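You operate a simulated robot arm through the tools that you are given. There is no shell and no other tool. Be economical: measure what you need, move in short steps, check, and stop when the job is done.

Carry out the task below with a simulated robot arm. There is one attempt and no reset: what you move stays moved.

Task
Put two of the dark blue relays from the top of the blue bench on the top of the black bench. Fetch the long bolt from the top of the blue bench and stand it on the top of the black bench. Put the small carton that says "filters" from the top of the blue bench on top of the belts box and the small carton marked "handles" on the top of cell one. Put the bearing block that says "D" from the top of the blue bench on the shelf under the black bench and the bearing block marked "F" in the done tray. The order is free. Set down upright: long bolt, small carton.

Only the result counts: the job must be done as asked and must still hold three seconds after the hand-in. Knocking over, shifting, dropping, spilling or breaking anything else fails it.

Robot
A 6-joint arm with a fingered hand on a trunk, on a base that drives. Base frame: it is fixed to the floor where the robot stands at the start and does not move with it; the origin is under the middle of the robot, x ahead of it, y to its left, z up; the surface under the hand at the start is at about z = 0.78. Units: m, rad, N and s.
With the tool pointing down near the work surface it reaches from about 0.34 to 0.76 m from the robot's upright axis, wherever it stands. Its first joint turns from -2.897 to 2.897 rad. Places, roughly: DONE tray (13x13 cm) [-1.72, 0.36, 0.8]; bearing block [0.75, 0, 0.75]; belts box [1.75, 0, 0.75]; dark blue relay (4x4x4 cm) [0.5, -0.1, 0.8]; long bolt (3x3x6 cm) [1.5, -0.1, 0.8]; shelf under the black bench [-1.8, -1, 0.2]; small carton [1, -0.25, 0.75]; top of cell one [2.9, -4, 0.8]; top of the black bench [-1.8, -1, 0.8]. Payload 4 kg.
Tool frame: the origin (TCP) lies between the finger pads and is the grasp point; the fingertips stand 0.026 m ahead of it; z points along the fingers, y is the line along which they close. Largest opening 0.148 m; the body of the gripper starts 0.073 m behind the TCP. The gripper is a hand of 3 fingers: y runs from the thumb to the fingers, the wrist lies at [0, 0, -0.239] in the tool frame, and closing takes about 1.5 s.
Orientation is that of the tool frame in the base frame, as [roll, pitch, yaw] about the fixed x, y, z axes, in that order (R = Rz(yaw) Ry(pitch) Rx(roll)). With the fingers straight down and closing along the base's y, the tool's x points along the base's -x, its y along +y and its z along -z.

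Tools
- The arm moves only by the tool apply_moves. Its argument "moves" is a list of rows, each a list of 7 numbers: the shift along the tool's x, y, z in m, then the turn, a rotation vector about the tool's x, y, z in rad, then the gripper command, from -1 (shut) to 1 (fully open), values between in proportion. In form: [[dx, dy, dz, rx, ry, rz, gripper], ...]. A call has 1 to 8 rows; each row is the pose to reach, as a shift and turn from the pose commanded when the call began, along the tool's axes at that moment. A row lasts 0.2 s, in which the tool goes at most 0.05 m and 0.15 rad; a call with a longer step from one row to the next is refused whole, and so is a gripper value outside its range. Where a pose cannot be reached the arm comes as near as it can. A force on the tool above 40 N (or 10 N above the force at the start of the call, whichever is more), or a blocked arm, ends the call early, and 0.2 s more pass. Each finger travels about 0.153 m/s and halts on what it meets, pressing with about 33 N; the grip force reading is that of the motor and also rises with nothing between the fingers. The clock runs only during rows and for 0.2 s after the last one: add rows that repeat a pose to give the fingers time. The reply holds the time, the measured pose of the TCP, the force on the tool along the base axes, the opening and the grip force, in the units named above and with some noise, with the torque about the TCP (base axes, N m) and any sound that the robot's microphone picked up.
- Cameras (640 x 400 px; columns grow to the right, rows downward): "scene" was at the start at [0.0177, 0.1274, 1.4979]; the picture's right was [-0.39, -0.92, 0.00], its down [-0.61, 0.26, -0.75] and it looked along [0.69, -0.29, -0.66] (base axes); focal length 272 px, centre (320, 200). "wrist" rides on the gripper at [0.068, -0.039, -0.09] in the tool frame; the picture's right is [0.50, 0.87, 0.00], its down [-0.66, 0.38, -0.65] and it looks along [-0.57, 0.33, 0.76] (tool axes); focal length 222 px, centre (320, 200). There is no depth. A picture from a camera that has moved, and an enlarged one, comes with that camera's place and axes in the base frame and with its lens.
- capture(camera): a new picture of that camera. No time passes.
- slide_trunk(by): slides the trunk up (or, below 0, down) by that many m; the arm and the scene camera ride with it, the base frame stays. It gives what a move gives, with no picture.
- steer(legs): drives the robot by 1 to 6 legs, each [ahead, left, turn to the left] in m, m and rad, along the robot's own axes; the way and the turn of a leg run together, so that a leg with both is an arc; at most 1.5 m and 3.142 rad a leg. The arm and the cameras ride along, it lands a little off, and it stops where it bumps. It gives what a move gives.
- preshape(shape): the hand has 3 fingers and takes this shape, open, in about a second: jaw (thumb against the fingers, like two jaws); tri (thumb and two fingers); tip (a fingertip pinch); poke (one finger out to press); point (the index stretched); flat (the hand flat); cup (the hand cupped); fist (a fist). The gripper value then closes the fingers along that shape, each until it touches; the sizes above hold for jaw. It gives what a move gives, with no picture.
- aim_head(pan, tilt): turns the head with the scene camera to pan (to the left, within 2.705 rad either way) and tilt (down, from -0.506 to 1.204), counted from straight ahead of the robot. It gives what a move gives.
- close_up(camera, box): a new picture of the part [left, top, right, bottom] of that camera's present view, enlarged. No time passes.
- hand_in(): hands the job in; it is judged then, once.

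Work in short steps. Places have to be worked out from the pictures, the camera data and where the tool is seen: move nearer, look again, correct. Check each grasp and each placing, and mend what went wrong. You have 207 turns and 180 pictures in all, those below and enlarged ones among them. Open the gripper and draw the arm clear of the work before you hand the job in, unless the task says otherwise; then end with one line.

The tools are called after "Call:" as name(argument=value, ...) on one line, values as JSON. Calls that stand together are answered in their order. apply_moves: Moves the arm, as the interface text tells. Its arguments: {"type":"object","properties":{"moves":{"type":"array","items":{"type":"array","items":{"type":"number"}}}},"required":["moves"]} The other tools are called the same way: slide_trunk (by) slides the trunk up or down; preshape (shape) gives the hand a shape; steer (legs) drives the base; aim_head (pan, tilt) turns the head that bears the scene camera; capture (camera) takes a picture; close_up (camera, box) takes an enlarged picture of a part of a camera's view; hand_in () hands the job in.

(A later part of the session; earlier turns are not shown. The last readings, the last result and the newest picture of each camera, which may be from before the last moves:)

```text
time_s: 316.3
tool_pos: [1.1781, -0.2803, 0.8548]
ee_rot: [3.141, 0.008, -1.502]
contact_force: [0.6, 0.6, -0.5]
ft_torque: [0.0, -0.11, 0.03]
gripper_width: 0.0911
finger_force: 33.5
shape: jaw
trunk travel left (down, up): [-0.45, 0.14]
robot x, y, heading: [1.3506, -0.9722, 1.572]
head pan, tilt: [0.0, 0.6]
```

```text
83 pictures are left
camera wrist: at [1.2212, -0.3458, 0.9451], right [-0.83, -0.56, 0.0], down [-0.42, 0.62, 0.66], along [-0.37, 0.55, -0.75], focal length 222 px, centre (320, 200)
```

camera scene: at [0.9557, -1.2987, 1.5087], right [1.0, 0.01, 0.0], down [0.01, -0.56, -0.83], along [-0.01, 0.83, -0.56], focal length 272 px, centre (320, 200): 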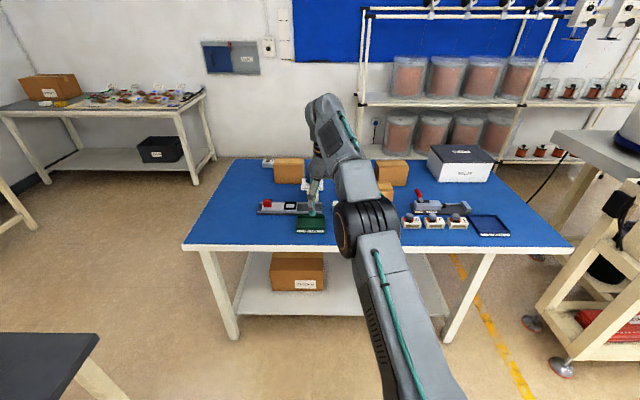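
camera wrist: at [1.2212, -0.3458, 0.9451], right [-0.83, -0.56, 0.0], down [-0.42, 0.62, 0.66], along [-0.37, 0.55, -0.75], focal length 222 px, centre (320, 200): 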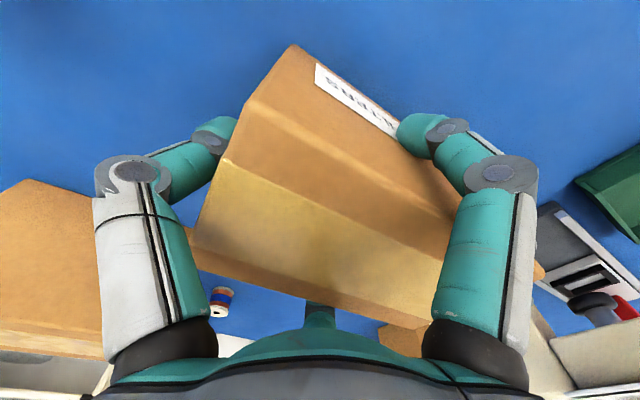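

Gripped. Lift in steps and check for slip.

Call:
apply_moves(moves=[[0, 0, 0, 0, 0, 0, -1], [0, 0, -0.02, 0, 0, 0, -1], [0, 0, -0.05, 0, 0, 0, -1], [0, 0, -0.08, 0, 0, 0, -1], [0, 0, -0.08, 0, 0, 0, -1]])

Call:
capture(camera="wrist")

Call:
capture(camera="scene")

```text
time_s: 317.5
tool_pos: [1.1786, -0.2828, 0.9369]
ee_rot: [3.138, 0.01, -1.5]
contact_force: [-0.3, 0.4, -3.6]
ft_torque: [-0.02, -0.09, -0.04]
gripper_width: 0.0914
finger_force: 33.2
shape: jaw
trunk travel left (down, up): [-0.45, 0.14]
robot x, y, heading: [1.3482, -0.9697, 1.573]
head pan, tilt: [0.0, 0.6]
```

```text
82 pictures are left
camera wrist: at [1.2215, -0.3475, 1.0259], right [-0.83, -0.56, 0.0], down [-0.42, 0.62, 0.66], along [-0.37, 0.55, -0.75], focal length 222 px, centre (320, 200)
```

wrist: 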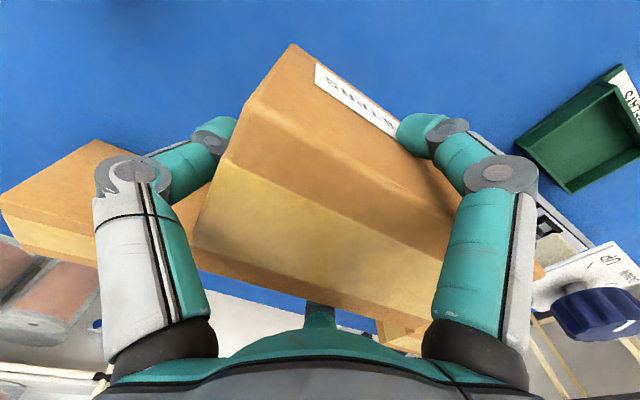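

```text
81 pictures are left
camera scene: at [1.1858, -0.944, 1.5086], right [1.0, 0.0, 0.0], down [0.0, -0.57, -0.82], along [0.0, 0.82, -0.57], focal length 272 px, centre (320, 200)
```

scene: 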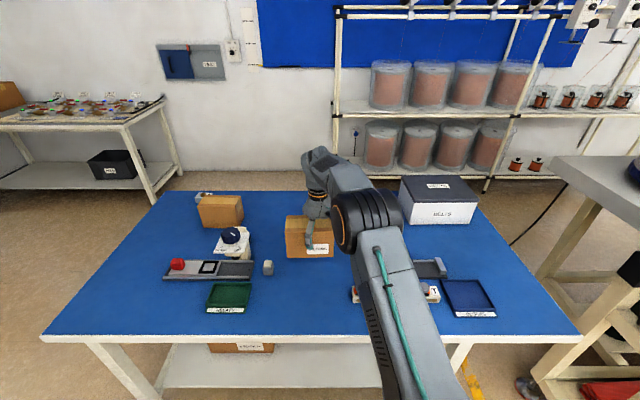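

No slip. Raise further and drive the long way round toward the left side.

Call:
apply_moves(moves=[[0, 0, -0.04, 0, 0, 0, -1], [0, 0, -0.08, 0, 0, 0, -1], [0, 0, -0.12, 0, 0, 0, -1], [0, 0, -0.15, 0, 0, 0, -1]])

Call:
steer(legs=[[-1.0, 0, 0], [-0.83, 0, 0], [0, 0.9, 0], [0, 0.9, 0], [1.3, 0, 0], [1.3, 0, 0]])

Call:
capture(camera="wrist")

```text
time_s: 318.5
tool_pos: [1.1776, -0.2859, 1.0735]
ee_rot: [3.135, 0.014, -1.503]
contact_force: [0.7, 0.5, -3.7]
ft_torque: [-0.02, -0.09, 0.0]
gripper_width: 0.0912
finger_force: 33.0
shape: jaw
out of reach, approached as far as the arm can: row 4
trunk travel left (down, up): [-0.45, 0.14]
robot x, y, heading: [1.3434, -0.9692, 1.57]
head pan, tilt: [0.0, 0.6]
```

```text
time_s: 348.7
tool_pos: [-0.6786, 0.4733, 1.0728]
ee_rot: [3.134, 0.014, -1.483]
contact_force: [-0.7, -0.3, -2.7]
ft_torque: [0.0, -0.07, 0.01]
gripper_width: 0.0912
finger_force: 33.0
shape: jaw
trunk travel left (down, up): [-0.45, 0.14]
robot x, y, heading: [-0.4954, -0.2093, 1.592]
head pan, tilt: [0.0, 0.6]
```

```text
80 pictures are left
camera wrist: at [-0.6342, 0.4087, 1.1623], right [-0.82, -0.57, 0.0], down [-0.43, 0.61, 0.67], along [-0.38, 0.55, -0.75], focal length 222 px, centre (320, 200)
```

wrist: 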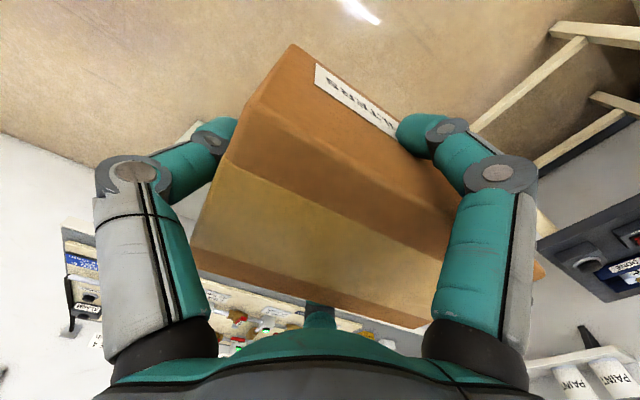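

Continue: turn, go along the lane, face the bench.

Call:
steer(legs=[[0, 0, -1.592], [0, 0.88, 0], [1.3, 0, 0], [0, 0, -1.571], [0, 0.45, 0]])

Call:
aim_head(pan=0.5, tilt=0.6)

Call:
capture(camera="scene")

```text
time_s: 369.5
tool_pos: [1.4072, -0.0273, 1.0728]
ee_rot: [3.134, 0.016, 1.612]
contact_force: [-0.1, 0.1, -4.2]
ft_torque: [0.01, 0.09, -0.01]
gripper_width: 0.0901
finger_force: 33.3
shape: jaw
trunk travel left (down, up): [-0.45, 0.14]
robot x, y, heading: [1.2559, 0.6622, -1.592]
head pan, tilt: [0.0, 0.6]
```

```text
time_s: 370.4
tool_pos: [1.4088, -0.0284, 1.0726]
ee_rot: [3.134, 0.013, 1.613]
contact_force: [0.7, 0.1, -3.5]
ft_torque: [-0.02, 0.1, -0.03]
gripper_width: 0.0902
finger_force: 33.4
shape: jaw
trunk travel left (down, up): [-0.45, 0.14]
robot x, y, heading: [1.2537, 0.6611, -1.589]
head pan, tilt: [0.499, 0.6]
```

```text
79 pictures are left
camera scene: at [1.4587, 0.6379, 1.5086], right [-0.89, -0.46, 0.0], down [-0.26, 0.5, -0.82], along [0.38, -0.73, -0.57], focal length 272 px, centre (320, 200)
```

scene: 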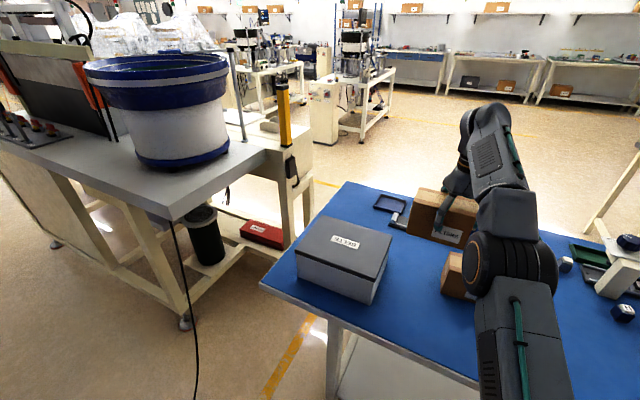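

Call:
close_up(camera="scene", box=[270, 190, 420, 320])

```text
3.08 times, centred on (345, 255) of scene
camera zoom: at [1.4587, 0.6379, 1.5086], right [-0.89, -0.46, 0.0], down [-0.26, 0.5, -0.82], along [0.38, -0.73, -0.57], focal length 838 px, centre (243, 31)
```

zoom: 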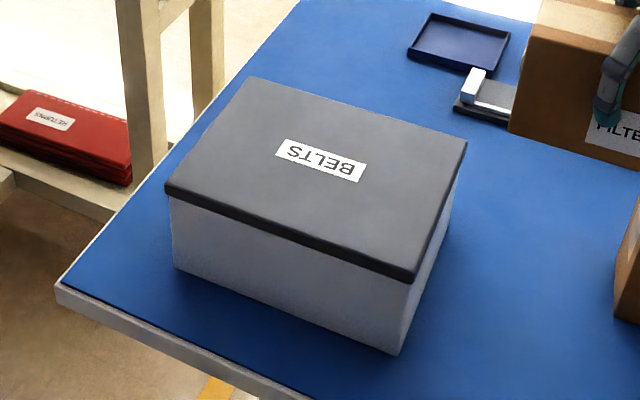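

Belts box top: z≈0.89, centre (1.686, 0.026). Drive so the carton is above it.

Call:
steer(legs=[[-0.05, 0.265, 0.018]])

Call:
capture(camera="scene")

Call:
capture(camera="wrist")

```text
time_s: 372.4
tool_pos: [1.6877, 0.0208, 1.0725]
ee_rot: [3.134, 0.014, 1.631]
contact_force: [0.0, -0.3, -3.6]
ft_torque: [0.0, 0.09, -0.03]
gripper_width: 0.0902
finger_force: 33.0
shape: jaw
trunk travel left (down, up): [-0.45, 0.14]
robot x, y, heading: [1.5223, 0.7109, -1.573]
head pan, tilt: [0.499, 0.6]
```

```text
77 pictures are left
camera scene: at [1.7264, 0.6879, 1.5086], right [-0.88, -0.47, 0.0], down [-0.27, 0.5, -0.82], along [0.39, -0.73, -0.57], focal length 272 px, centre (320, 200)
```

scene: 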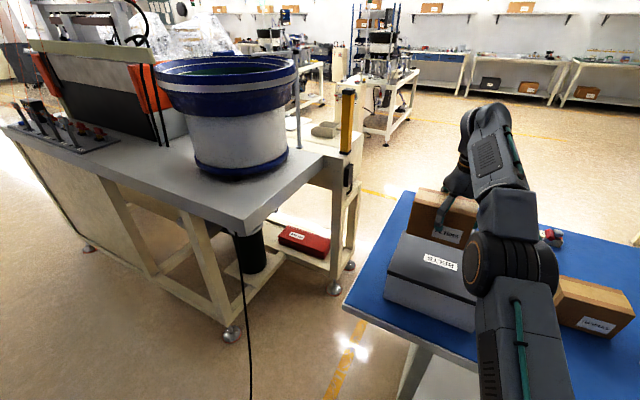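

```text
76 pictures are left
camera wrist: at [1.6429, 0.0883, 1.1622], right [0.83, 0.55, 0.0], down [0.41, -0.62, 0.67], along [0.37, -0.56, -0.75], focal length 222 px, centre (320, 200)
```

wrist: 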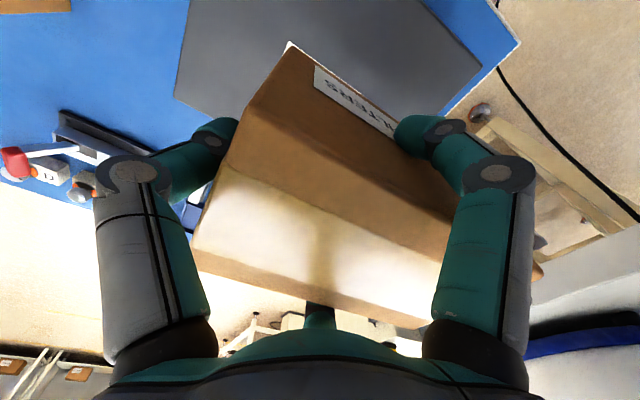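

Aligned over the lid. Lower to just above and then slowly to contact.

Call:
apply_moves(moves=[[0.005, 0, 0.04, 0, 0, 0.06, -1], [0.005, 0, 0.08, 0, 0, 0.06, -1], [0.005, 0, 0.09, 0, 0, 0.06, -1], [0.005, 0, 0.096, 0, 0, 0.06, -1], [0.005, 0, 0.101, 0, 0, 0.06, -1], [0.005, 0, 0.105, 0, 0, 0.06, -1], [0.005, 0, 0.109, 0, 0, 0.06, -1], [0.005, 0, 0.113, 0, 0, 0.06, -1]])

Call:
capture(camera="wrist")

```text
time_s: 373.5
tool_pos: [1.6867, 0.0251, 0.9834]
ee_rot: [3.13, 0.032, 1.571]
contact_force: [-2.4, 4.9, 21.3]
ft_torque: [0.4, 0.34, -0.07]
gripper_width: 0.0888
finger_force: 32.8
shape: jaw
trunk travel left (down, up): [-0.45, 0.14]
robot x, y, heading: [1.5225, 0.7076, -1.576]
head pan, tilt: [0.499, 0.6]
stopped in row 5: the force on the tool passed its limit at 44 N (the readings are from after the stop); the commanded pose is now the measured one
```

```text
75 pictures are left
camera wrist: at [1.6462, 0.0955, 1.071], right [0.87, 0.5, -0.01], down [0.37, -0.63, 0.68], along [0.34, -0.59, -0.74], focal length 222 px, centre (320, 200)
```

wrist: 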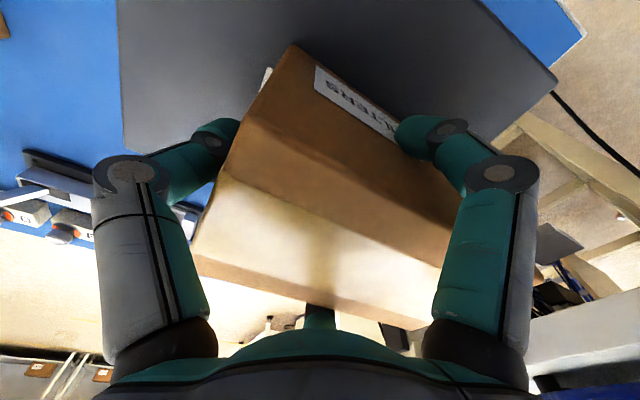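

Contact (lid top ≈0.905). Ease up 2 mm and open gradually.

Call:
apply_moves(moves=[[0, 0, -0.002, 0, 0, 0, -0.5], [0, 0, -0.002, 0, 0, 0, 0.3], [0, 0, -0.002, 0, 0, 0, 0.5], [0, 0, -0.002, 0, 0, 0, 0.7], [0, 0, -0.002, 0, 0, 0, 0.9], [0, 0, -0.002, 0, 0, 0, 1], [0, 0, -0.002, 0, 0, 0, 1]])

Call:
capture(camera="wrist")

```text
time_s: 375.1
tool_pos: [1.6875, 0.0237, 0.9807]
ee_rot: [3.131, 0.024, 1.57]
contact_force: [0.4, -0.5, 0.5]
ft_torque: [-0.04, 0.02, 0.02]
gripper_width: 0.1481
finger_force: 0.0
shape: jaw
trunk travel left (down, up): [-0.45, 0.14]
robot x, y, heading: [1.5234, 0.7091, -1.58]
head pan, tilt: [0.499, 0.6]
```

```text
74 pictures are left
camera wrist: at [1.647, 0.0937, 1.0695], right [0.87, 0.5, 0.0], down [0.37, -0.64, 0.67], along [0.33, -0.58, -0.74], focal length 222 px, centre (320, 200)
```

wrist: 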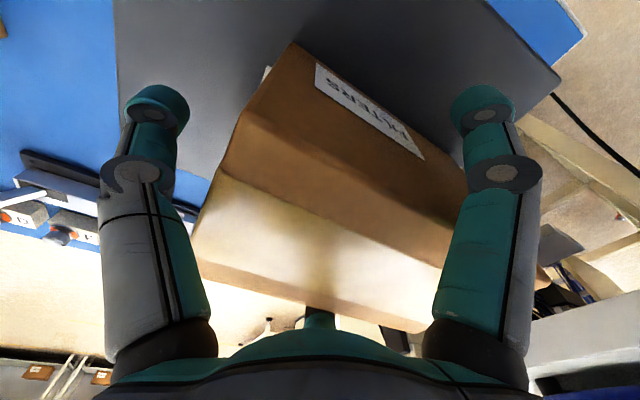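

Released. Lift straight up and inspect.

Call:
apply_moves(moves=[[0, 0, -0.03, 0, 0, 0, 1], [0, 0, -0.07, 0, 0, 0, 1], [0, 0, -0.1, 0, 0, 0, 1], [0, 0, -0.1, 0, 0, 0, 1]])

Call:
capture(camera="wrist")

Call:
slide_trunk(by=0.12)

Call:
capture(camera="wrist")

```text
time_s: 376.1
tool_pos: [1.6864, 0.0264, 1.0809]
ee_rot: [3.131, 0.025, 1.572]
contact_force: [0.3, -0.4, 0.1]
ft_torque: [0.02, -0.03, 0.01]
gripper_width: 0.1478
finger_force: 0.0
shape: jaw
trunk travel left (down, up): [-0.45, 0.14]
robot x, y, heading: [1.52, 0.7107, -1.579]
head pan, tilt: [0.499, 0.6]
```

```text
73 pictures are left
camera wrist: at [1.6458, 0.0964, 1.1694], right [0.87, 0.5, 0.0], down [0.37, -0.64, 0.67], along [0.33, -0.58, -0.74], focal length 222 px, centre (320, 200)
```

wrist: 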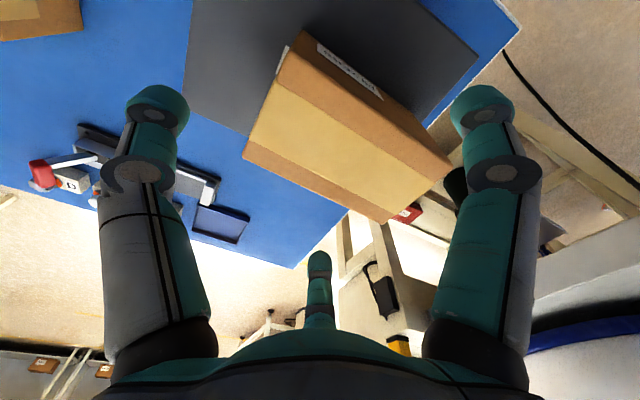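

```text
time_s: 377.6
tool_pos: [1.687, 0.0266, 1.201]
ee_rot: [3.13, 0.023, 1.571]
contact_force: [0.1, -0.5, -0.1]
ft_torque: [0.03, 0.02, 0.02]
gripper_width: 0.1479
finger_force: 0.0
shape: jaw
trunk travel left (down, up): [-0.57, 0.02]
robot x, y, heading: [1.5261, 0.7091, -1.574]
head pan, tilt: [0.499, 0.6]
```

```text
72 pictures are left
camera wrist: at [1.6459, 0.0963, 1.2891], right [0.87, 0.5, 0.0], down [0.37, -0.64, 0.67], along [0.33, -0.58, -0.74], focal length 222 px, centre (320, 200)
```

wrist: 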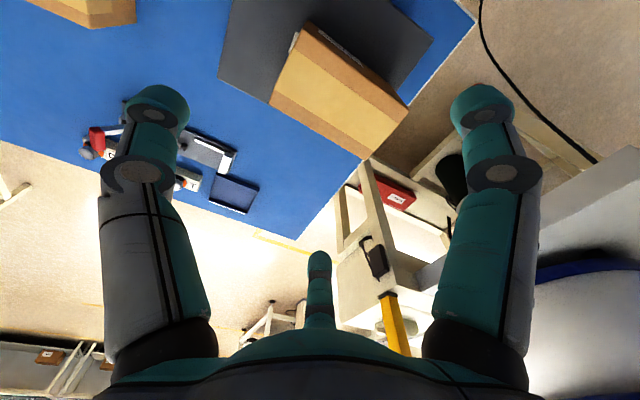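

FILTERS is on the belts box, well supported. Now move over HANDLES.

Call:
steer(legs=[[0, -0.385, 0], [0.09, 0, 0]])

Call:
slide_trunk(by=-0.12)

Call:
capture(camera="wrist")

Call:
close_up(camera="wrist", box=[220, 0, 420, 190])

```text
time_s: 380.8
tool_pos: [1.301, -0.0611, 1.2004]
ee_rot: [3.13, 0.025, 1.564]
contact_force: [0.2, -0.2, 0.0]
ft_torque: [0.03, -0.01, -0.01]
gripper_width: 0.1478
finger_force: 0.1
shape: jaw
trunk travel left (down, up): [-0.57, 0.02]
robot x, y, heading: [1.1403, 0.6224, -1.581]
head pan, tilt: [0.499, 0.6]
```

```text
time_s: 382.2
tool_pos: [1.3024, -0.0627, 1.0809]
ee_rot: [3.129, 0.025, 1.564]
contact_force: [0.4, 0.3, -0.1]
ft_torque: [-0.01, 0.01, -0.01]
gripper_width: 0.1479
finger_force: 0.0
shape: jaw
trunk travel left (down, up): [-0.45, 0.14]
robot x, y, heading: [1.1421, 0.6229, -1.579]
head pan, tilt: [0.499, 0.6]
```

```text
71 pictures are left
camera wrist: at [1.2601, 0.0091, 1.1692], right [0.87, 0.49, 0.0], down [0.37, -0.64, 0.67], along [0.33, -0.59, -0.74], focal length 222 px, centre (320, 200)
```

wrist: 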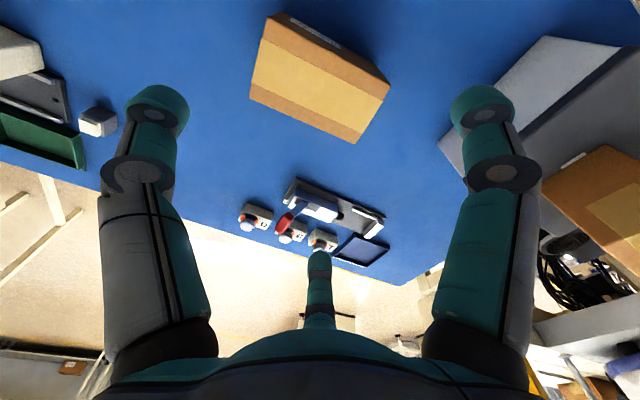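

```text
2.11 times, centred on (320, 95) of wrist
camera zoom: at [1.2601, 0.0091, 1.1692], right [0.87, 0.49, 0.0], down [0.37, -0.64, 0.67], along [0.33, -0.59, -0.74], focal length 468 px, centre (320, 421)
```

zoom: 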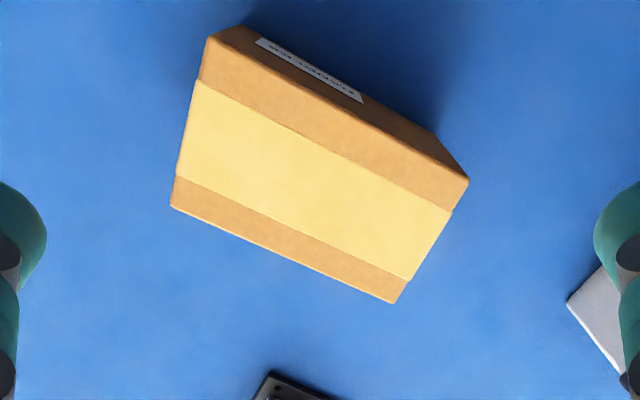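

HANDLES centre (1.298, -0.0645), angle +5°. Align (also fixing small tilt) and descend.

Call:
apply_moves(moves=[[-0.002, -0.0045, 0.04, 0.0116, 0.025, -0.094, 1], [-0.002, -0.0045, 0.08, 0.0116, 0.025, -0.094, 1], [-0.002, -0.0045, 0.12, 0.0116, 0.025, -0.094, 1], [-0.002, -0.0045, 0.16, 0.0116, 0.025, -0.094, 1], [-0.002, -0.0045, 0.2, 0.0116, 0.025, -0.094, 1], [-0.002, -0.0045, 0.225, 0.0116, 0.025, -0.094, 1], [-0.002, -0.0045, 0.225, 0.0116, 0.025, -0.094, 1]])

Call:
capture(camera="wrist")

```text
time_s: 383.9
tool_pos: [1.297, -0.0692, 0.8563]
ee_rot: [-3.139, 0.001, 1.657]
contact_force: [-3.0, -0.3, 6.1]
ft_torque: [0.0, 0.3, 0.01]
gripper_width: 0.148
finger_force: 0.1
shape: jaw
trunk travel left (down, up): [-0.45, 0.14]
robot x, y, heading: [1.1422, 0.6212, -1.583]
head pan, tilt: [0.499, 0.6]
```

```text
69 pictures are left
camera wrist: at [1.252, -0.0045, 0.9465], right [0.82, 0.57, 0.0], down [0.44, -0.62, 0.65], along [0.37, -0.54, -0.76], focal length 222 px, centre (320, 200)
```

wrist: 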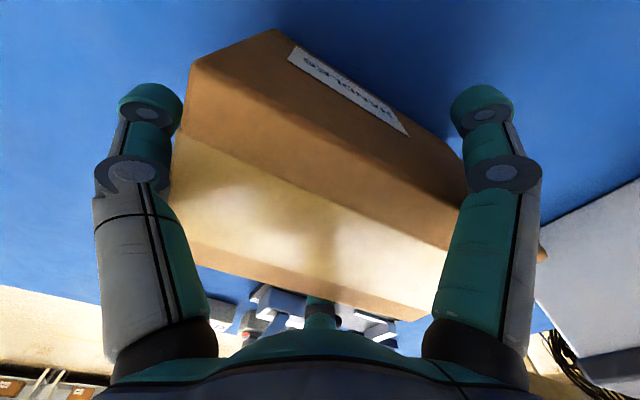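

The thumb lightly touches the carton end. Lift 3 cm, shift 9 mm toward the thumb, descend again.

Call:
apply_moves(moves=[[0, 0, -0.03, 0, 0, 0, 1], [0.005, -0.009, -0.04, 0, 0, 0, 1], [0.005, -0.009, -0.04, 0, 0, 0, 1]])

Call:
capture(camera="wrist")

```text
time_s: 384.6
tool_pos: [1.289, -0.0657, 0.8969]
ee_rot: [-3.138, 0.0, 1.658]
contact_force: [0.5, 0.7, 0.8]
ft_torque: [0.02, 0.03, 0.02]
gripper_width: 0.148
finger_force: 0.1
shape: jaw
trunk travel left (down, up): [-0.45, 0.14]
robot x, y, heading: [1.1434, 0.6194, -1.584]
head pan, tilt: [0.499, 0.6]
```

```text
68 pictures are left
camera wrist: at [1.2434, -0.0002, 0.9864], right [0.82, 0.57, 0.0], down [0.44, -0.62, 0.65], along [0.37, -0.54, -0.76], focal length 222 px, centre (320, 200)
```

wrist: 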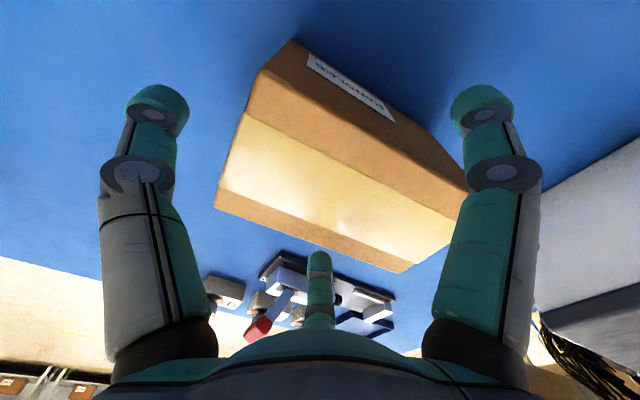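

Call:
apply_moves(moves=[[0, 0, 0.02, 0, 0, 0, 1], [0, 0, 0.04, 0, 0, 0, 1], [0, 0, 0.04, 0, 0, 0, 1]])

Call:
capture(camera="wrist")

```text
time_s: 385.4
tool_pos: [1.289, -0.0652, 0.8565]
ee_rot: [-3.141, -0.001, 1.658]
contact_force: [1.0, 0.8, 1.2]
ft_torque: [-0.01, 0.01, -0.01]
gripper_width: 0.1479
finger_force: 0.1
shape: jaw
trunk travel left (down, up): [-0.45, 0.14]
robot x, y, heading: [1.1395, 0.622, -1.581]
head pan, tilt: [0.499, 0.6]
```

```text
67 pictures are left
camera wrist: at [1.2429, -0.0004, 0.9463], right [0.82, 0.57, 0.0], down [0.44, -0.62, 0.65], along [0.37, -0.54, -0.76], focal length 222 px, centre (320, 200)
```

wrist: 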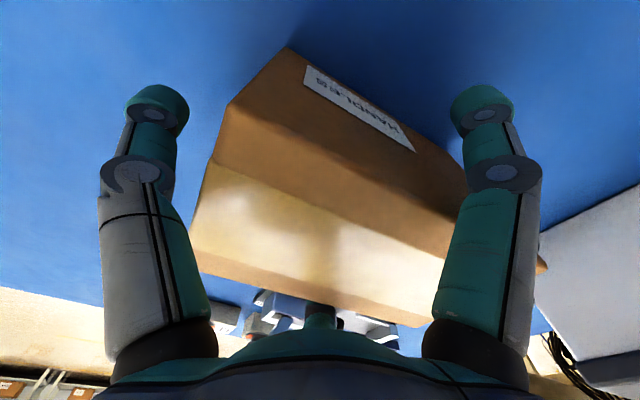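

No contact now and centred. Close and lift slightly.

Call:
apply_moves(moves=[[0, 0, 0, 0, 0, 0, 0.6], [0, 0, 0, 0, 0, 0, 0.3], [0, 0, 0, 0, 0, 0, 0], [0, 0, 0, 0, 0, 0, -0.5], [0, 0, 0, 0, 0, 0, -1], [0, 0, 0, 0, 0, 0, -1], [0, 0, 0, 0, 0, 0, -1], [0, 0, 0, 0, 0, 0, -1]])

Call:
apply_moves(moves=[[0, 0, -0.02, 0, 0, 0, -1], [0, 0, -0.05, 0, 0, 0, -1], [0, 0, -0.08, 0, 0, 0, -1], [0, 0, -0.08, 0, 0, 0, -1]])

Call:
capture(camera="wrist")

```text
time_s: 387.2
tool_pos: [1.2894, -0.0645, 0.8558]
ee_rot: [-3.139, 0.0, 1.658]
contact_force: [-0.3, -0.1, -0.1]
ft_torque: [0.04, 0.05, 0.0]
gripper_width: 0.0913
finger_force: 33.0
shape: jaw
trunk travel left (down, up): [-0.45, 0.14]
robot x, y, heading: [1.143, 0.6216, -1.579]
head pan, tilt: [0.499, 0.6]
```

```text
time_s: 388.2
tool_pos: [1.2889, -0.064, 0.9354]
ee_rot: [-3.139, -0.002, 1.658]
contact_force: [-0.4, 0.8, -3.1]
ft_torque: [-0.01, 0.08, 0.0]
gripper_width: 0.0911
finger_force: 33.2
shape: jaw
trunk travel left (down, up): [-0.45, 0.14]
robot x, y, heading: [1.1425, 0.6252, -1.582]
head pan, tilt: [0.499, 0.6]
```

```text
66 pictures are left
camera wrist: at [1.2434, -0.0003, 1.0264], right [0.82, 0.57, 0.0], down [0.44, -0.62, 0.65], along [0.37, -0.54, -0.76], focal length 222 px, centre (320, 200)
```

wrist: 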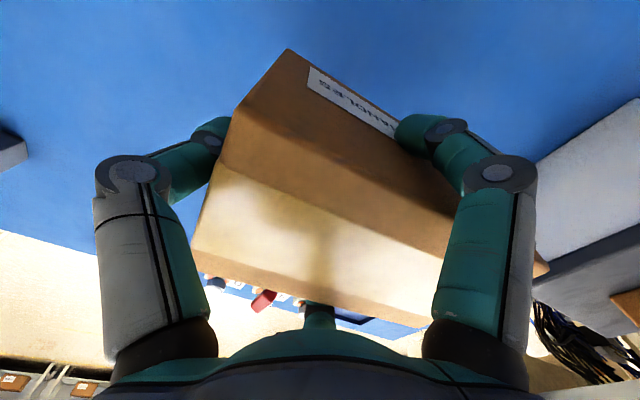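

HANDLES held. Raise and drive around toward cell one, stopping to look.

Call:
apply_moves(moves=[[0, 0, -0.04, 0, 0, 0, -1], [0, 0, -0.08, 0, 0, 0, -1], [0, 0, -0.12, 0, 0, 0, -1]])

Call:
slide_trunk(by=0.1)

Call:
steer(legs=[[0, 0, -1.56], [0.8, 0, 0], [0.8, 0, 0], [0, 1.2, 0], [0, 1.2, 0], [0, 1.07, 0]])

Call:
steer(legs=[[0, 0, 1.571], [0, 0, 1.571], [1.0, 0, 0]])

Call:
aim_head(pan=-0.2, tilt=0.3)

Call:
capture(camera="scene")

Call:
capture(camera="wrist")

```text
time_s: 389.1
tool_pos: [1.2893, -0.0648, 1.0546]
ee_rot: [-3.139, -0.001, 1.66]
contact_force: [0.2, -0.2, -3.5]
ft_torque: [-0.01, 0.11, -0.02]
gripper_width: 0.0909
finger_force: 33.1
shape: jaw
trunk travel left (down, up): [-0.45, 0.14]
robot x, y, heading: [1.1392, 0.6219, -1.585]
head pan, tilt: [0.499, 0.6]
```

```text
time_s: 390.4
tool_pos: [1.2901, -0.0647, 1.1545]
ee_rot: [-3.139, -0.002, 1.656]
contact_force: [0.9, -0.3, -3.2]
ft_torque: [0.0, 0.12, -0.01]
gripper_width: 0.0911
finger_force: 33.1
shape: jaw
trunk travel left (down, up): [-0.55, 0.04]
robot x, y, heading: [1.1413, 0.6224, -1.575]
head pan, tilt: [0.499, 0.6]
```

```text
time_s: 418.9
tool_pos: [-1.1502, -3.0116, 1.1546]
ee_rot: [-3.138, 0.0, 0.096]
contact_force: [-0.6, 0.3, -3.2]
ft_torque: [0.08, 0.03, 0.0]
gripper_width: 0.0902
finger_force: 32.8
shape: jaw
trunk travel left (down, up): [-0.55, 0.04]
robot x, y, heading: [-0.4622, -2.8548, 3.135]
head pan, tilt: [0.499, 0.6]
```

```text
time_s: 431.8
tool_pos: [1.2246, -2.6881, 1.1547]
ee_rot: [-3.137, -0.001, -3.032]
contact_force: [-0.6, -0.2, -3.6]
ft_torque: [-0.06, 0.01, 0.04]
gripper_width: 0.09
finger_force: 32.5
shape: jaw
trunk travel left (down, up): [-0.55, 0.04]
robot x, y, heading: [0.5386, -2.853, 0.006]
head pan, tilt: [0.499, 0.6]
```

```text
time_s: 432.9
tool_pos: [1.2232, -2.6873, 1.1564]
ee_rot: [-3.139, -0.001, -3.032]
contact_force: [-0.2, 0.0, -3.6]
ft_torque: [-0.08, 0.0, -0.01]
gripper_width: 0.0899
finger_force: 32.8
shape: jaw
trunk travel left (down, up): [-0.55, 0.04]
robot x, y, heading: [0.5402, -2.8509, 0.016]
head pan, tilt: [-0.201, 0.3]
```

```text
65 pictures are left
camera scene: at [0.5705, -2.7091, 1.636], right [-0.19, -0.98, 0.0], down [-0.29, 0.06, -0.96], along [0.94, -0.18, -0.3], focal length 272 px, centre (320, 200)
```

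scene: 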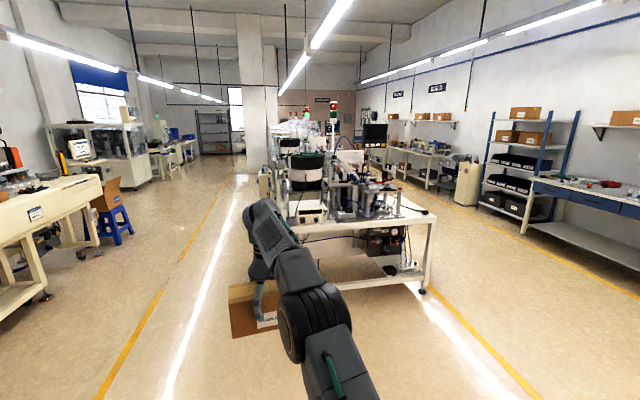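

```text
64 pictures are left
camera wrist: at [1.1593, -2.7327, 1.246], right [-0.59, 0.81, 0.0], down [0.61, 0.45, 0.65], along [0.53, 0.38, -0.76], focal length 222 px, centre (320, 200)
```

wrist: 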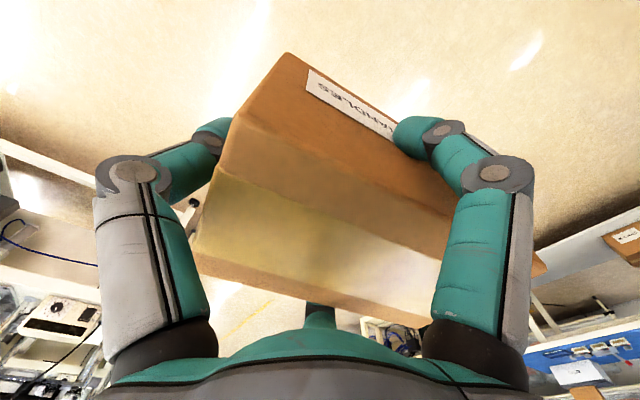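

The cell table spans x≥2.56, y≈-4.15…-2.83. Zoom on it to find free space near (2.9, -4).

Call:
close_up(camera="scene", box=[260, 110, 460, 300])

```text
2.11 times, centred on (360, 205) of scene
camera zoom: at [0.5705, -2.7091, 1.636], right [-0.19, -0.98, 0.0], down [-0.29, 0.06, -0.96], along [0.94, -0.18, -0.3], focal length 573 px, centre (236, 190)
```

zoom: 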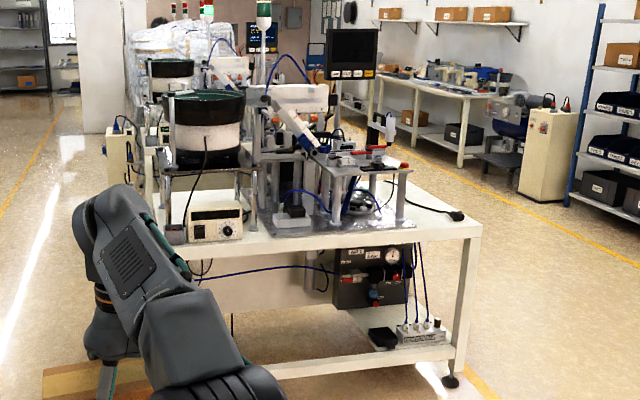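

Free area at the right end with a cable/plug. Drive closer and look down.

Call:
steer(legs=[[0, -1.1, -0.016], [1.0, 0, 0]])

Call:
aim_head(pan=0.0, tilt=0.5)

Call:
capture(camera="scene")

```text
time_s: 443.3
tool_pos: [2.232, -3.8247, 1.1573]
ee_rot: [-3.138, 0.001, -3.062]
contact_force: [0.5, 0.0, -4.2]
ft_torque: [-0.12, 0.0, -0.02]
gripper_width: 0.09
finger_force: 33.3
shape: jaw
trunk travel left (down, up): [-0.55, 0.04]
robot x, y, heading: [1.5406, -3.9667, -0.014]
head pan, tilt: [-0.201, 0.3]
```

```text
time_s: 444.0
tool_pos: [2.2323, -3.8249, 1.1553]
ee_rot: [-3.139, 0.0, -3.063]
contact_force: [0.0, 0.3, -3.8]
ft_torque: [-0.08, 0.02, -0.02]
gripper_width: 0.0901
finger_force: 33.4
shape: jaw
trunk travel left (down, up): [-0.55, 0.04]
robot x, y, heading: [1.546, -3.97, -0.018]
head pan, tilt: [0.0, 0.499]
```

```text
62 pictures are left
camera scene: at [1.5787, -3.8081, 1.6177], right [-0.02, -1.0, 0.0], down [-0.48, 0.01, -0.88], along [0.88, -0.02, -0.48], focal length 272 px, centre (320, 200)
```

scene: 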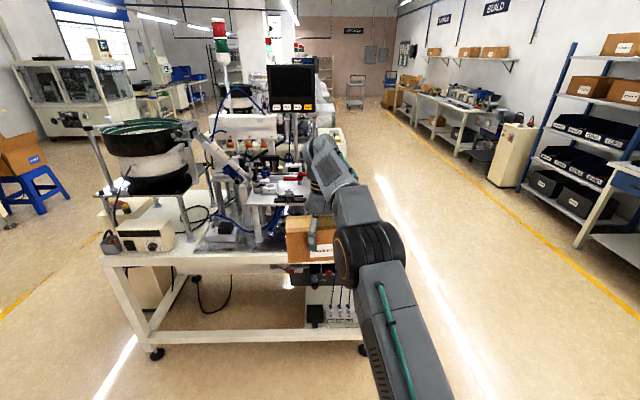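

Shift right 0.45 m to see the free end past the arm.

Call:
steer(legs=[[0, -0.45, 0.016]])

Call:
aim_head(pan=0.1, tilt=0.5)

Call:
close_up(camera="scene", box=[120, 120, 420, 310])

```text
time_s: 446.7
tool_pos: [2.225, -4.2626, 1.1566]
ee_rot: [-3.139, 0.0, -3.046]
contact_force: [0.3, -0.1, -3.4]
ft_torque: [-0.07, 0.02, 0.02]
gripper_width: 0.0899
finger_force: 33.1
shape: jaw
trunk travel left (down, up): [-0.55, 0.04]
robot x, y, heading: [1.5381, -4.415, -0.002]
head pan, tilt: [0.0, 0.499]
```

```text
time_s: 447.4
tool_pos: [2.2249, -4.26, 1.1551]
ee_rot: [-3.138, -0.001, -3.046]
contact_force: [0.1, 0.3, -3.0]
ft_torque: [-0.13, -0.01, 0.0]
gripper_width: 0.0902
finger_force: 32.7
shape: jaw
trunk travel left (down, up): [-0.55, 0.04]
robot x, y, heading: [1.5387, -4.4155, -0.0]
head pan, tilt: [0.099, 0.499]
```

```text
2.11 times, centred on (270, 215) of scene
camera zoom: at [1.5706, -4.2467, 1.6177], right [0.1, -1.0, 0.0], down [-0.48, -0.05, -0.88], along [0.87, 0.08, -0.48], focal length 573 px, centre (425, 168)
```

zoom: 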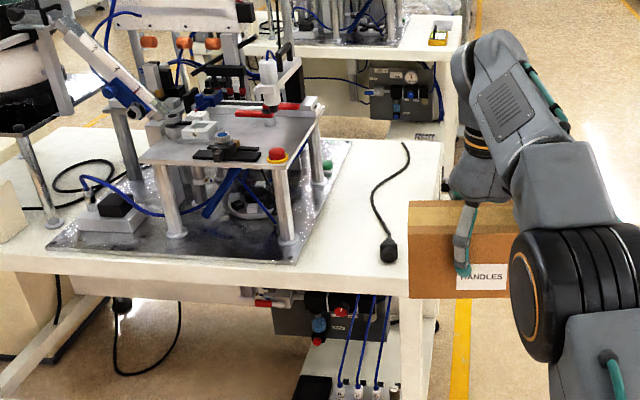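

Free spot found: right of the cable, around (2.90, -4.065), with the carton's long side along x. I'll approach from the table's right end, facing +y.

Call:
steer(legs=[[0, -0.55, 0], [1.45, 0, 0], [0, 0, 1.571]])

Call:
aim_head(pan=0.0, tilt=0.6)

Call:
capture(camera="scene")

Call:
capture(camera="wrist")

```text
time_s: 461.1
tool_pos: [2.7935, -4.2851, 1.1557]
ee_rot: [-3.138, 0.0, -1.459]
contact_force: [0.4, -0.1, -3.6]
ft_torque: [0.02, -0.11, 0.01]
gripper_width: 0.0893
finger_force: 32.9
shape: jaw
trunk travel left (down, up): [-0.55, 0.04]
robot x, y, heading: [2.9598, -4.9684, 1.582]
head pan, tilt: [0.099, 0.499]
```

```text
time_s: 461.8
tool_pos: [2.7943, -4.2857, 1.1561]
ee_rot: [-3.139, 0.0, -1.458]
contact_force: [-0.1, 0.6, -4.5]
ft_torque: [-0.01, -0.06, 0.02]
gripper_width: 0.0895
finger_force: 33.4
shape: jaw
trunk travel left (down, up): [-0.55, 0.04]
robot x, y, heading: [2.9624, -4.9681, 1.586]
head pan, tilt: [0.0, 0.6]
```

```text
60 pictures are left
camera scene: at [2.797, -4.943, 1.6086], right [1.0, 0.01, 0.0], down [0.01, -0.56, -0.83], along [-0.01, 0.83, -0.56], focal length 272 px, centre (320, 200)
```

scene: 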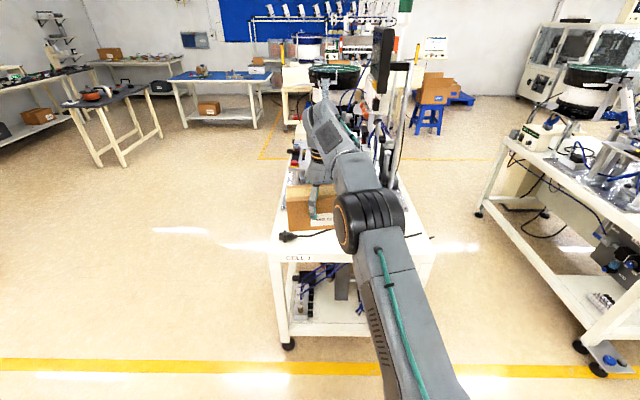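

```text
59 pictures are left
camera wrist: at [2.8384, -4.3475, 1.2458], right [-0.8, -0.59, 0.0], down [-0.45, 0.61, 0.65], along [-0.39, 0.53, -0.76], focal length 222 px, centre (320, 200)
```

wrist: 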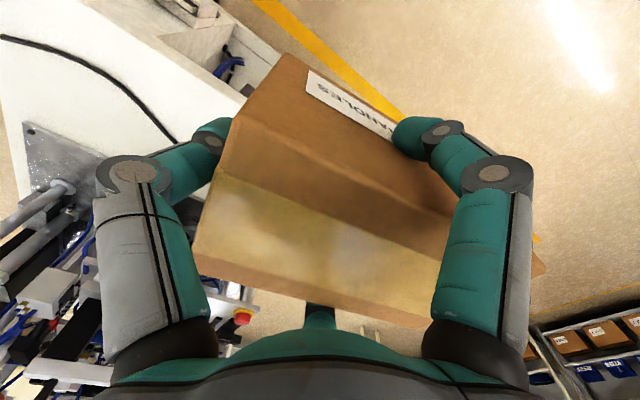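

"CELL 1" label confirmed. Zoom in on the table end.

Call:
close_up(camera="scene", box=[255, 130, 450, 290])

```text
2.50 times, centred on (352, 210) of scene
camera zoom: at [2.797, -4.943, 1.6086], right [1.0, 0.01, 0.0], down [0.01, -0.56, -0.83], along [-0.01, 0.83, -0.56], focal length 681 px, centre (239, 175)
```

zoom: 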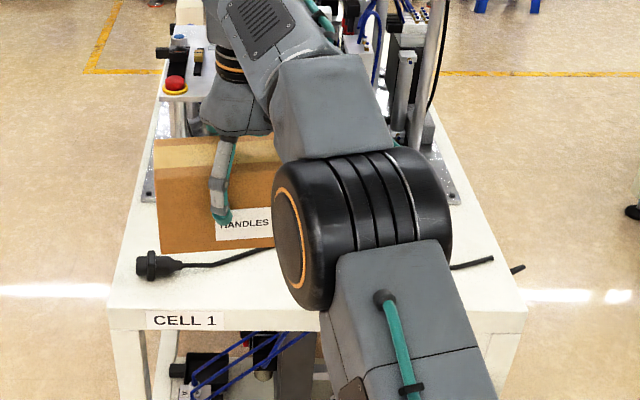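

Target (2.92, -4.07): between the cable (y≈-4.0) and the edge (y=-4.13). Drive there.

Call:
steer(legs=[[0.213, -0.114, -0.015]])

Call:
apply_moves(moves=[[0, 0, 0.03, 0, 0, 0.06, -1], [0, 0, 0.07, 0, 0, 0.1, -1], [0, 0, 0.07, 0, 0, 0.1, -1]])

Call:
capture(camera="wrist")

Call:
close_up(camera="scene", box=[235, 130, 450, 320])

```text
time_s: 463.6
tool_pos: [2.9169, -4.069, 1.155]
ee_rot: [-3.14, -0.001, -1.475]
contact_force: [0.3, 0.1, -3.6]
ft_torque: [0.0, -0.1, -0.01]
gripper_width: 0.0895
finger_force: 32.9
shape: jaw
trunk travel left (down, up): [-0.55, 0.04]
robot x, y, heading: [3.0738, -4.7527, 1.567]
head pan, tilt: [0.0, 0.6]
```

```text
time_s: 464.4
tool_pos: [2.9184, -4.0687, 1.0852]
ee_rot: [-3.138, 0.001, -1.575]
contact_force: [0.9, 0.0, -4.3]
ft_torque: [-0.02, -0.08, 0.02]
gripper_width: 0.0896
finger_force: 33.6
shape: jaw
trunk travel left (down, up): [-0.55, 0.04]
robot x, y, heading: [3.0706, -4.7523, 1.568]
head pan, tilt: [0.0, 0.6]
```

```text
57 pictures are left
camera wrist: at [2.9557, -4.1362, 1.1751], right [-0.87, -0.5, 0.0], down [-0.38, 0.66, 0.65], along [-0.32, 0.57, -0.76], focal length 222 px, centre (320, 200)
```

wrist: 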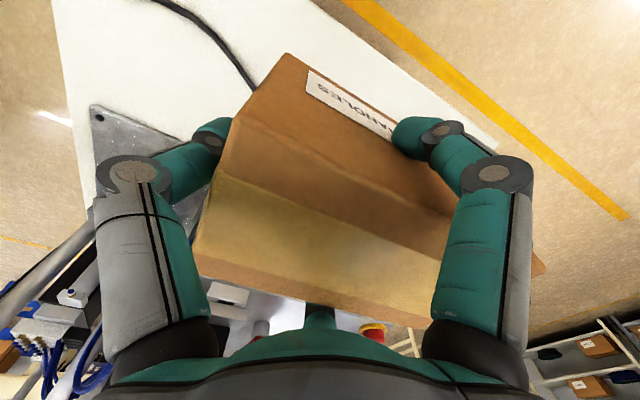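

```text
2.11 times, centred on (342, 225) of scene
camera zoom: at [2.9106, -4.727, 1.6086], right [1.0, 0.0, 0.0], down [0.0, -0.57, -0.82], along [0.0, 0.82, -0.57], focal length 573 px, centre (273, 147)
```

zoom: 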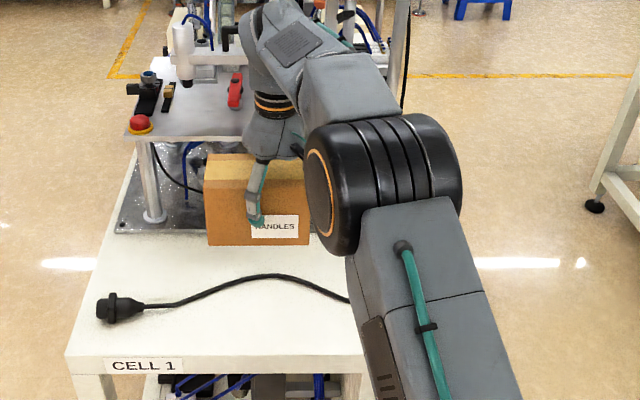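

Refine: shift 2 cm left and 1.1 cm toward the edge to keep clear of the cable; lower to just above the table.

Call:
apply_moves(moves=[[0.011, 0.02, 0.03, 0, 0, 0, -1], [0.011, 0.02, 0.07, 0, 0, 0, -1], [0.011, 0.02, 0.11, 0, 0, 0, -1], [0.011, 0.02, 0.15, 0, 0, 0, -1], [0.011, 0.02, 0.175, 0, 0, 0, -1], [0.011, 0.02, 0.175, 0, 0, 0, -1]])

Call:
capture(camera="wrist")

Call:
close_up(camera="scene", box=[235, 130, 450, 320])

```text
time_s: 465.8
tool_pos: [2.8986, -4.0784, 0.9103]
ee_rot: [-3.139, 0.001, -1.575]
contact_force: [0.9, 0.3, -3.4]
ft_torque: [-0.01, -0.06, -0.01]
gripper_width: 0.0895
finger_force: 33.3
shape: jaw
trunk travel left (down, up): [-0.55, 0.04]
robot x, y, heading: [3.0731, -4.7523, 1.566]
head pan, tilt: [0.0, 0.6]
```

```text
55 pictures are left
camera wrist: at [2.9356, -4.1469, 1.0009], right [-0.87, -0.5, 0.0], down [-0.38, 0.66, 0.65], along [-0.32, 0.57, -0.76], focal length 222 px, centre (320, 200)
```

wrist: 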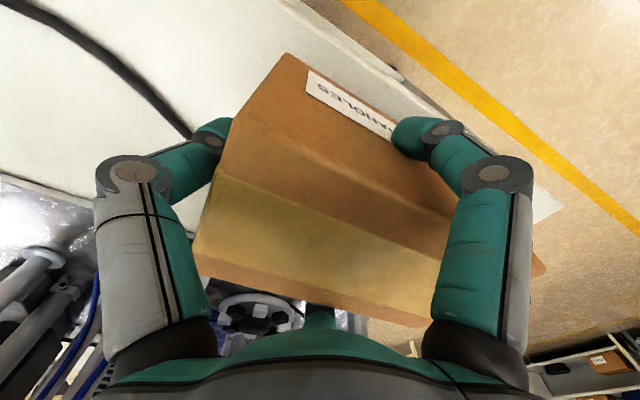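

```text
2.11 times, centred on (342, 225) of scene
camera zoom: at [2.9106, -4.727, 1.6086], right [1.0, 0.0, 0.0], down [0.0, -0.57, -0.82], along [0.0, 0.82, -0.57], focal length 573 px, centre (273, 147)
```

zoom: 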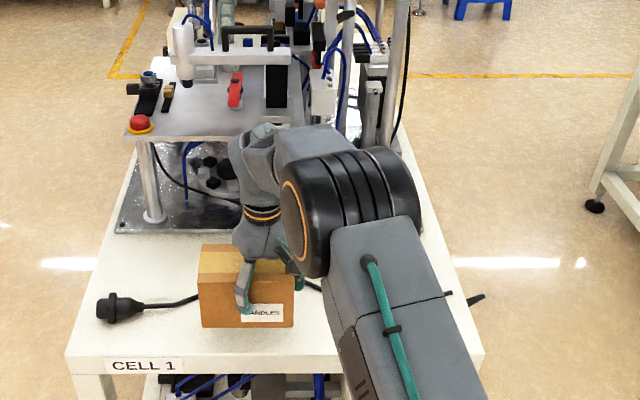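

Nudge 1.5 cm right and 8 mm toward the edge for cable clearance, then lower slowly to contact.

Call:
apply_moves(moves=[[0.008, -0.015, 0.0, 0, 0, 0, -1], [0.008, -0.015, 0.015, 0, 0, 0, -1], [0.008, -0.015, 0.022, 0, 0, 0, -1], [0.008, -0.015, 0.027, 0, 0, 0, -1], [0.008, -0.015, 0.031, 0, 0, 0, -1], [0.008, -0.015, 0.035, 0, 0, 0, -1], [0.008, -0.015, 0.039, 0, 0, 0, -1], [0.008, -0.015, 0.043, 0, 0, 0, -1]])

Call:
close_up(camera="scene", box=[235, 180, 400, 320])

```text
time_s: 467.6
tool_pos: [2.9125, -4.089, 0.867]
ee_rot: [-3.137, -0.001, -1.575]
contact_force: [0.5, 0.9, -2.9]
ft_torque: [0.02, -0.05, 0.0]
gripper_width: 0.0893
finger_force: 33.6
shape: jaw
trunk travel left (down, up): [-0.55, 0.04]
robot x, y, heading: [3.0705, -4.7539, 1.571]
head pan, tilt: [0.0, 0.6]
```

```text
2.86 times, centred on (318, 250) of scene
camera zoom: at [2.9106, -4.7271, 1.6086], right [1.0, 0.0, 0.0], down [0.0, -0.57, -0.82], along [0.0, 0.82, -0.57], focal length 778 px, centre (327, 57)
```

zoom: 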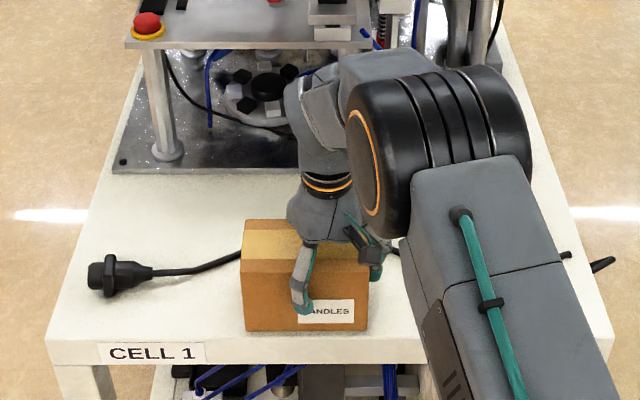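

Still above the table. Continue lowering.

Call:
apply_moves(moves=[[-0.003, 0, 0.004, 0, 0, 0, -1], [-0.003, 0, 0.008, 0, 0, 0, -1], [-0.003, 0, 0.012, 0, 0, 0, -1], [-0.003, 0, 0.016, 0, 0, 0, -1], [-0.003, 0, 0.02, 0, 0, 0, -1], [-0.003, 0, 0.024, 0, 0, 0, -1], [-0.003, 0, 0.028, 0, 0, 0, -1], [-0.003, 0, 0.032, 0, 0, 0, -1]])

```text
time_s: 468.4
tool_pos: [2.9128, -4.0839, 0.8649]
ee_rot: [3.141, 0.011, -1.577]
contact_force: [2.3, -5.4, 22.4]
ft_torque: [-0.33, -0.27, -0.07]
gripper_width: 0.0882
finger_force: 32.5
shape: jaw
trunk travel left (down, up): [-0.55, 0.04]
robot x, y, heading: [3.07, -4.7561, 1.566]
head pan, tilt: [0.0, 0.6]
stopped in row 4: the force on the tool passed its limit at 44 N (the readings are from after the stop); the commanded pose is now the measured one
```

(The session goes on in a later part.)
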